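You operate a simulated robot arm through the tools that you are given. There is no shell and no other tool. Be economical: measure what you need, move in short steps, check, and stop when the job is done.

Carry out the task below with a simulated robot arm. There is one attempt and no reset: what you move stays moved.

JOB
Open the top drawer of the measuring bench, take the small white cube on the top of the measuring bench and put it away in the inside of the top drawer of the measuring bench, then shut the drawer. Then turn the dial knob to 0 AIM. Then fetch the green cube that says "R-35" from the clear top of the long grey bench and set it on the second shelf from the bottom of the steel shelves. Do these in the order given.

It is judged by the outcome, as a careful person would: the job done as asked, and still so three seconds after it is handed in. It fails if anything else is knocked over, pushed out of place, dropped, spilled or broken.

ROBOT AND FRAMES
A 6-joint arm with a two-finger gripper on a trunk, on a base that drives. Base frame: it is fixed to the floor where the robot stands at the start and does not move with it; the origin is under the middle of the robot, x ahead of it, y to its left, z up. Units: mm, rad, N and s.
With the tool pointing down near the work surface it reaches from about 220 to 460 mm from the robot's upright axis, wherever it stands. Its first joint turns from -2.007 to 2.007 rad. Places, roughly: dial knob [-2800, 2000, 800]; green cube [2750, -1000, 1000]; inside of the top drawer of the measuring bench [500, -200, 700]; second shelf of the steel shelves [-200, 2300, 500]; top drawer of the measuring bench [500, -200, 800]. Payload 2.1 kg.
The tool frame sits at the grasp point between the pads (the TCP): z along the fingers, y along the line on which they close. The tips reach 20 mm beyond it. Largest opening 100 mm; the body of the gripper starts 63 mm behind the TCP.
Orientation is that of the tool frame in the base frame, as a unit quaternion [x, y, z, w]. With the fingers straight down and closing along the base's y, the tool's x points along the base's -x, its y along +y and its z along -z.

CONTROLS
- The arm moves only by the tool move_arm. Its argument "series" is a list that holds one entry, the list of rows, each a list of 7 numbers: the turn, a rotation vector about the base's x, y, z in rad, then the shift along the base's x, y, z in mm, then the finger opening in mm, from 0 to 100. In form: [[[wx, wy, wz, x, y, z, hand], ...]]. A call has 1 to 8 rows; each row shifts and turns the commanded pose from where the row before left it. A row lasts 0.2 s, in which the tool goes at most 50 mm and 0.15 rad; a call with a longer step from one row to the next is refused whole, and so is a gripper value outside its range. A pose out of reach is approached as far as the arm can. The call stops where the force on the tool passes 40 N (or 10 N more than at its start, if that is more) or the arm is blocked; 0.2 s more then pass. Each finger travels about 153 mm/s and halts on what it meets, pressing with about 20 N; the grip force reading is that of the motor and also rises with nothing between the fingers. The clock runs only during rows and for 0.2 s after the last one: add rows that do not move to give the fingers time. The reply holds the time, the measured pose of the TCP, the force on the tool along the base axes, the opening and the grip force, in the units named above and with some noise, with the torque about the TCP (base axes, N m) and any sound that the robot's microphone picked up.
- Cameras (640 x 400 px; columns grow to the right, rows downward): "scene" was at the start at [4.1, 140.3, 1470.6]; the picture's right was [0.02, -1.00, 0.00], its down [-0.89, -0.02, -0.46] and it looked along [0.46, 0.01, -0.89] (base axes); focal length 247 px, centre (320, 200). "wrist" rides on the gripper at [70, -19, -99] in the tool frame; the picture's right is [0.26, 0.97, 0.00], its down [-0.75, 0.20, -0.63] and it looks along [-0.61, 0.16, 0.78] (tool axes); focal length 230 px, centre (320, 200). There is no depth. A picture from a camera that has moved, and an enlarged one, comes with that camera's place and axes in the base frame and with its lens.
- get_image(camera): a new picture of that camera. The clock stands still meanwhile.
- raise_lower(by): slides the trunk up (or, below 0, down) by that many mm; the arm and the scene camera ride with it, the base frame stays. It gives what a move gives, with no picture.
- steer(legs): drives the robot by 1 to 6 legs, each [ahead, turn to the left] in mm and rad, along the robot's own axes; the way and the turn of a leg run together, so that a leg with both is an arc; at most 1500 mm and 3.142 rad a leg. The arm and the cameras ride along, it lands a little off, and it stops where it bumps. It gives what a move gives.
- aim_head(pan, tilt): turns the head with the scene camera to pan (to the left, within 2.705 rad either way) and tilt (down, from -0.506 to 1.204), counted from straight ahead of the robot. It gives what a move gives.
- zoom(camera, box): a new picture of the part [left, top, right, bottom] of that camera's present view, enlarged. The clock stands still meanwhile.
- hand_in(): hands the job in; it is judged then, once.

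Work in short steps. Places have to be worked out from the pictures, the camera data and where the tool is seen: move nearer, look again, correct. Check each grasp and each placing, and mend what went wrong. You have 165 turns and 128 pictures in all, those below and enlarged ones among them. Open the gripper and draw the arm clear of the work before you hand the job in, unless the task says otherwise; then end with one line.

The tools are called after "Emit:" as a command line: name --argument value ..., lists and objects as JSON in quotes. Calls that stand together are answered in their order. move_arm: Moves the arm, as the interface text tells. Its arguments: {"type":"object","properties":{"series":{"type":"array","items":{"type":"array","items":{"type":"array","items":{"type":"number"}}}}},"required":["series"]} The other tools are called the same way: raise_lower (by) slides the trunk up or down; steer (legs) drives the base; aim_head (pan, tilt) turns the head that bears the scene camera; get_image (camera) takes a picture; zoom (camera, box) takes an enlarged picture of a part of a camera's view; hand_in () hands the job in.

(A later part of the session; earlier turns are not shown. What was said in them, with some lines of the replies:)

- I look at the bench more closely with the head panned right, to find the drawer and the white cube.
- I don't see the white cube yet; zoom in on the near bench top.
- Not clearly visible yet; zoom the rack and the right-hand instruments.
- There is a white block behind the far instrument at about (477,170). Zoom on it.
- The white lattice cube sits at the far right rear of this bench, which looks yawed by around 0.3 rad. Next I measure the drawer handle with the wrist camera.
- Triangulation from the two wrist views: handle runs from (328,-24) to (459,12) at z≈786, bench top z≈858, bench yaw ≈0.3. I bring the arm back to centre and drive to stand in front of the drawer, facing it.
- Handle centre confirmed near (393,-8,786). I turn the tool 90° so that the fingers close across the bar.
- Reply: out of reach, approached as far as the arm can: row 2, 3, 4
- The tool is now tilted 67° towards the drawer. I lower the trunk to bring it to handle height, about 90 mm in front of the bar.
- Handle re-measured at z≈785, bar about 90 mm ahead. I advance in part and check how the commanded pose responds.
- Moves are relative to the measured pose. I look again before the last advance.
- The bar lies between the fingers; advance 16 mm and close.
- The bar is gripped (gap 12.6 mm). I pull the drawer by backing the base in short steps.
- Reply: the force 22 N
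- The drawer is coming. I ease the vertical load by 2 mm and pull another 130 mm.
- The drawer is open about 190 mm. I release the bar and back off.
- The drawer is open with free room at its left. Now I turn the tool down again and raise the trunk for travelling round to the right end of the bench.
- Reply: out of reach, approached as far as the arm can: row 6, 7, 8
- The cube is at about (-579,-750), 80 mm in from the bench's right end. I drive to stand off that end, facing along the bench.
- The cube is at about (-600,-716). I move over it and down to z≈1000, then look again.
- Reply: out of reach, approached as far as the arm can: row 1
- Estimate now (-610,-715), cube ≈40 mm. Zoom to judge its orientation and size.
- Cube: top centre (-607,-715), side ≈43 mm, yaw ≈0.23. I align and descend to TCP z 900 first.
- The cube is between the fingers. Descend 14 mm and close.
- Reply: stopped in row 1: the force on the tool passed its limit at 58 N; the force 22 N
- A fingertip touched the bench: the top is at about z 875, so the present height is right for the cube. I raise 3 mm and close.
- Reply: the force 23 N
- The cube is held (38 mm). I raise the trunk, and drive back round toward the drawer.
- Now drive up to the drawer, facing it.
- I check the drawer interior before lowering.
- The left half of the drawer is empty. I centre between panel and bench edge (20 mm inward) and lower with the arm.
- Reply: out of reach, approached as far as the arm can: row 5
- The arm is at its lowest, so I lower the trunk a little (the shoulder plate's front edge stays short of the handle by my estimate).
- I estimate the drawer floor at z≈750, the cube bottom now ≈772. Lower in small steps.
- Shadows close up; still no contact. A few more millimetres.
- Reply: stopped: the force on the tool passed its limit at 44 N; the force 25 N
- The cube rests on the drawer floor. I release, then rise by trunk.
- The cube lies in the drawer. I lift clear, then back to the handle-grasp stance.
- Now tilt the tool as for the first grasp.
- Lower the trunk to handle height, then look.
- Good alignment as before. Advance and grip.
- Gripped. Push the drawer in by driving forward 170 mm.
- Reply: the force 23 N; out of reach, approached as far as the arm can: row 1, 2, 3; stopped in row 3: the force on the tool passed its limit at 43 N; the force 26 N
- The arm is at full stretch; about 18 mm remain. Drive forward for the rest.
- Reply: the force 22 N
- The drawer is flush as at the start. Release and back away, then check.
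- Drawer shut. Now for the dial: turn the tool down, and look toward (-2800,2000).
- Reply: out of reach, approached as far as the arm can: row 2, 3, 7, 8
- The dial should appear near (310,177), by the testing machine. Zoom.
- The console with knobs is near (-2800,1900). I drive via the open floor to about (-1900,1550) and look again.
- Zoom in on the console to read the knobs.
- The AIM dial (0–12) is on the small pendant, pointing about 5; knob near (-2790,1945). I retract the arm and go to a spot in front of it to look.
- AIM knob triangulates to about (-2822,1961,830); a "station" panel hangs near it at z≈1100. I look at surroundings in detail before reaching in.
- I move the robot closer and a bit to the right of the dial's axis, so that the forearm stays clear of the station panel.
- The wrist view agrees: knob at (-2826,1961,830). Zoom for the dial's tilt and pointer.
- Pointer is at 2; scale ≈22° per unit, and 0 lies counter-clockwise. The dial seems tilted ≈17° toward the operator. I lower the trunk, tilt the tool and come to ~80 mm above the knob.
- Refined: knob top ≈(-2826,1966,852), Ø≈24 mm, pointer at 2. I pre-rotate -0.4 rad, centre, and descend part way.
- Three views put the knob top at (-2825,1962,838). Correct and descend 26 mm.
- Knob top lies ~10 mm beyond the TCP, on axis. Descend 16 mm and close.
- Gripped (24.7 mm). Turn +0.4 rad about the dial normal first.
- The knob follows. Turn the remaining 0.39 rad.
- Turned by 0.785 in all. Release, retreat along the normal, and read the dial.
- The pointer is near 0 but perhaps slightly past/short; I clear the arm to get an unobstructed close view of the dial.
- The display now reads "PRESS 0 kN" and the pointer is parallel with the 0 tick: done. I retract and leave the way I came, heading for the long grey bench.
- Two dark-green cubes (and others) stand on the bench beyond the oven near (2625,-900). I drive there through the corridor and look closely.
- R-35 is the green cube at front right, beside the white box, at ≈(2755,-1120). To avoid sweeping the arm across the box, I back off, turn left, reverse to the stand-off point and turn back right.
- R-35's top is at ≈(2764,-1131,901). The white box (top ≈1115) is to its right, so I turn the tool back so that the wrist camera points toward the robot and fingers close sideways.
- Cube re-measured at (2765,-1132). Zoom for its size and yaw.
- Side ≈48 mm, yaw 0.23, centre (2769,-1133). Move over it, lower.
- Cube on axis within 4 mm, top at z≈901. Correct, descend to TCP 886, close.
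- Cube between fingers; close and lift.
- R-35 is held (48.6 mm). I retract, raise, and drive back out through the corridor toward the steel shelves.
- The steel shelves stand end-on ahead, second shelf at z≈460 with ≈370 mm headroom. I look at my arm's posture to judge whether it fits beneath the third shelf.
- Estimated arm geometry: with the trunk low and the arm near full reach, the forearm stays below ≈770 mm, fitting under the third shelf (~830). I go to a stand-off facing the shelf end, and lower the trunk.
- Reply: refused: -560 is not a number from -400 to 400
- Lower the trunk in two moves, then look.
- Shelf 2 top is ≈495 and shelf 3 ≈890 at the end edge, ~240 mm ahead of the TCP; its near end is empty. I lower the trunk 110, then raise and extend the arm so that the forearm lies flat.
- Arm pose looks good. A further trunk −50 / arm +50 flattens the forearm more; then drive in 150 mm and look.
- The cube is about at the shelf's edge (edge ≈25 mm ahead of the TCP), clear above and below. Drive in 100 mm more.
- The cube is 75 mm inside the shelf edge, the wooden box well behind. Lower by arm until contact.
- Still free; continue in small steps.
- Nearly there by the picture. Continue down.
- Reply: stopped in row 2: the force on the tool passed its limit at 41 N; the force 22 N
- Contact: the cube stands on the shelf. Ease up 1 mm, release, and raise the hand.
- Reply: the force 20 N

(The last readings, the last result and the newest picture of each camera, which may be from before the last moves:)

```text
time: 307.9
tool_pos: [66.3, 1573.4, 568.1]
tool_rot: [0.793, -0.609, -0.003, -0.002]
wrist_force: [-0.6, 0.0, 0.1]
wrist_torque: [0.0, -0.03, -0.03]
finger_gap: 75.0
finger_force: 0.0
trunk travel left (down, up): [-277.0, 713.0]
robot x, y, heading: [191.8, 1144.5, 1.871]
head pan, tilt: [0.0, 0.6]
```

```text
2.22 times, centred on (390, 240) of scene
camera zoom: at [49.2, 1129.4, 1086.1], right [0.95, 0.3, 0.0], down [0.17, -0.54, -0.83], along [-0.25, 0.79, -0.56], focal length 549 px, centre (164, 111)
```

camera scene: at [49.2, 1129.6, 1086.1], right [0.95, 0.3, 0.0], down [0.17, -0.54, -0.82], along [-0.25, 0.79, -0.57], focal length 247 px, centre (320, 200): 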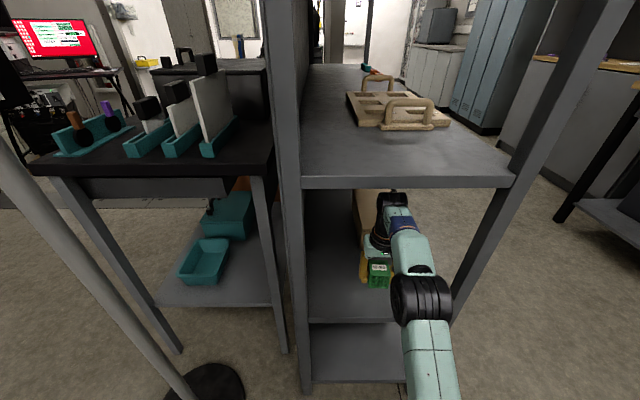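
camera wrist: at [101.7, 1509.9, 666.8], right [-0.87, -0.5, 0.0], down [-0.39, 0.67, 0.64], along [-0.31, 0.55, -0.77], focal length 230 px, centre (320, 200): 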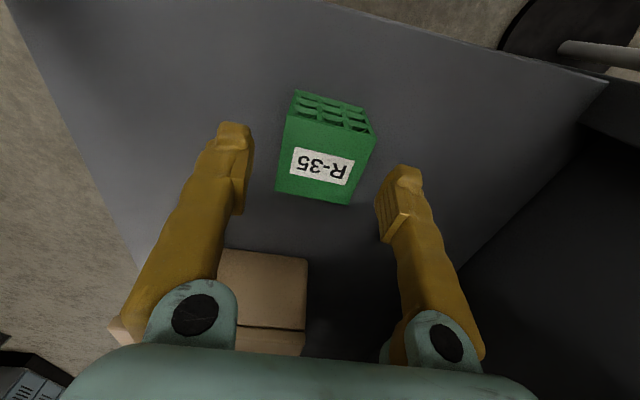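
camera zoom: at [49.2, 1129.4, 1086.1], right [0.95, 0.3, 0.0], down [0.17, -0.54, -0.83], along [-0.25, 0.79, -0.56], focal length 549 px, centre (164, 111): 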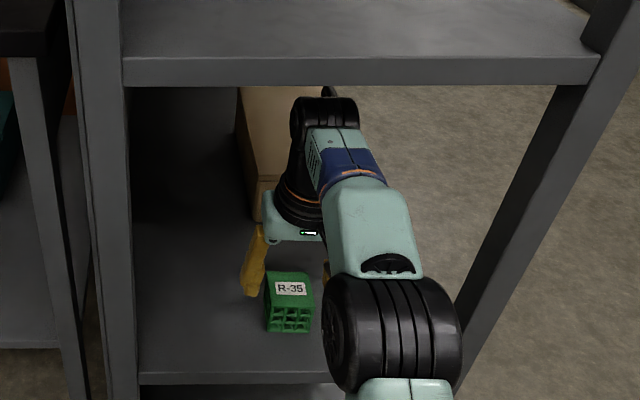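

The cube stands upright on the second shelf. Rise 8 mm and back straight out.

Emit:
move_arm --series '[[[0, 0, 0, 0, 0, 8, 80], [0, 0, 0, 0, 0, 0, 80]]]'

Emit:
steer --legs '[[-350, 0]]'

Emit:
zoom --camera "scene" --box '[270, 80, 470, 280]'

```text
time: 308.5
tool_pos: [64.9, 1572.8, 575.9]
tool_rot: [0.793, -0.609, -0.002, -0.003]
wrist_force: [-0.9, -0.1, -0.3]
wrist_torque: [0.03, 0.0, 0.01]
finger_gap: 80.1
finger_force: 0.1
trunk travel left (down, up): [-277.0, 713.0]
robot x, y, heading: [190.0, 1144.1, 1.876]
head pan, tilt: [0.0, 0.6]
```

```text
time: 310.8
tool_pos: [169.7, 1240.4, 575.4]
tool_rot: [0.793, -0.609, -0.004, -0.003]
wrist_force: [0.1, -0.3, 0.0]
wrist_torque: [0.05, 0.0, 0.03]
finger_gap: 80.5
finger_force: 0.1
trunk travel left (down, up): [-277.0, 713.0]
robot x, y, heading: [291.5, 809.7, 1.873]
head pan, tilt: [0.0, 0.6]
```

```text
2.00 times, centred on (370, 180) of scene
camera zoom: at [153.8, 795.9, 1086.1], right [0.95, 0.3, 0.0], down [0.17, -0.54, -0.83], along [-0.25, 0.79, -0.56], focal length 494 px, centre (220, 240)
```

zoom: 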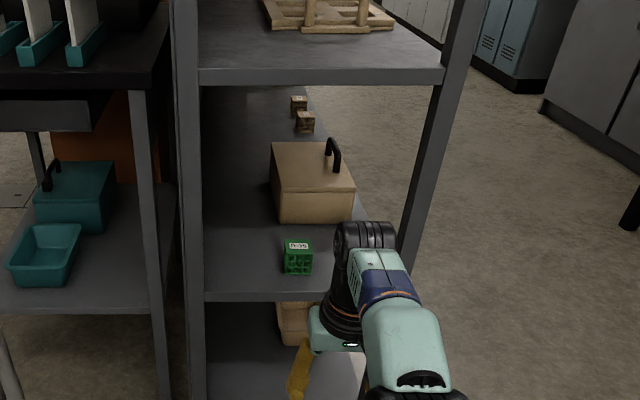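

R-35 stands upright on the second shelf from the bottom, the hand is open and clear. Everything is done; handing in.

Emit:
hand_in

```text
The job is handed in.
```

The job is handed in. The white cube is in the shut top drawer, the AIM dial is at 0 (its display reads "PRESS 0 kN"), and R-35 stands upright on the second shelf from the bottom. I saw nothing knocked over or moved out of place.
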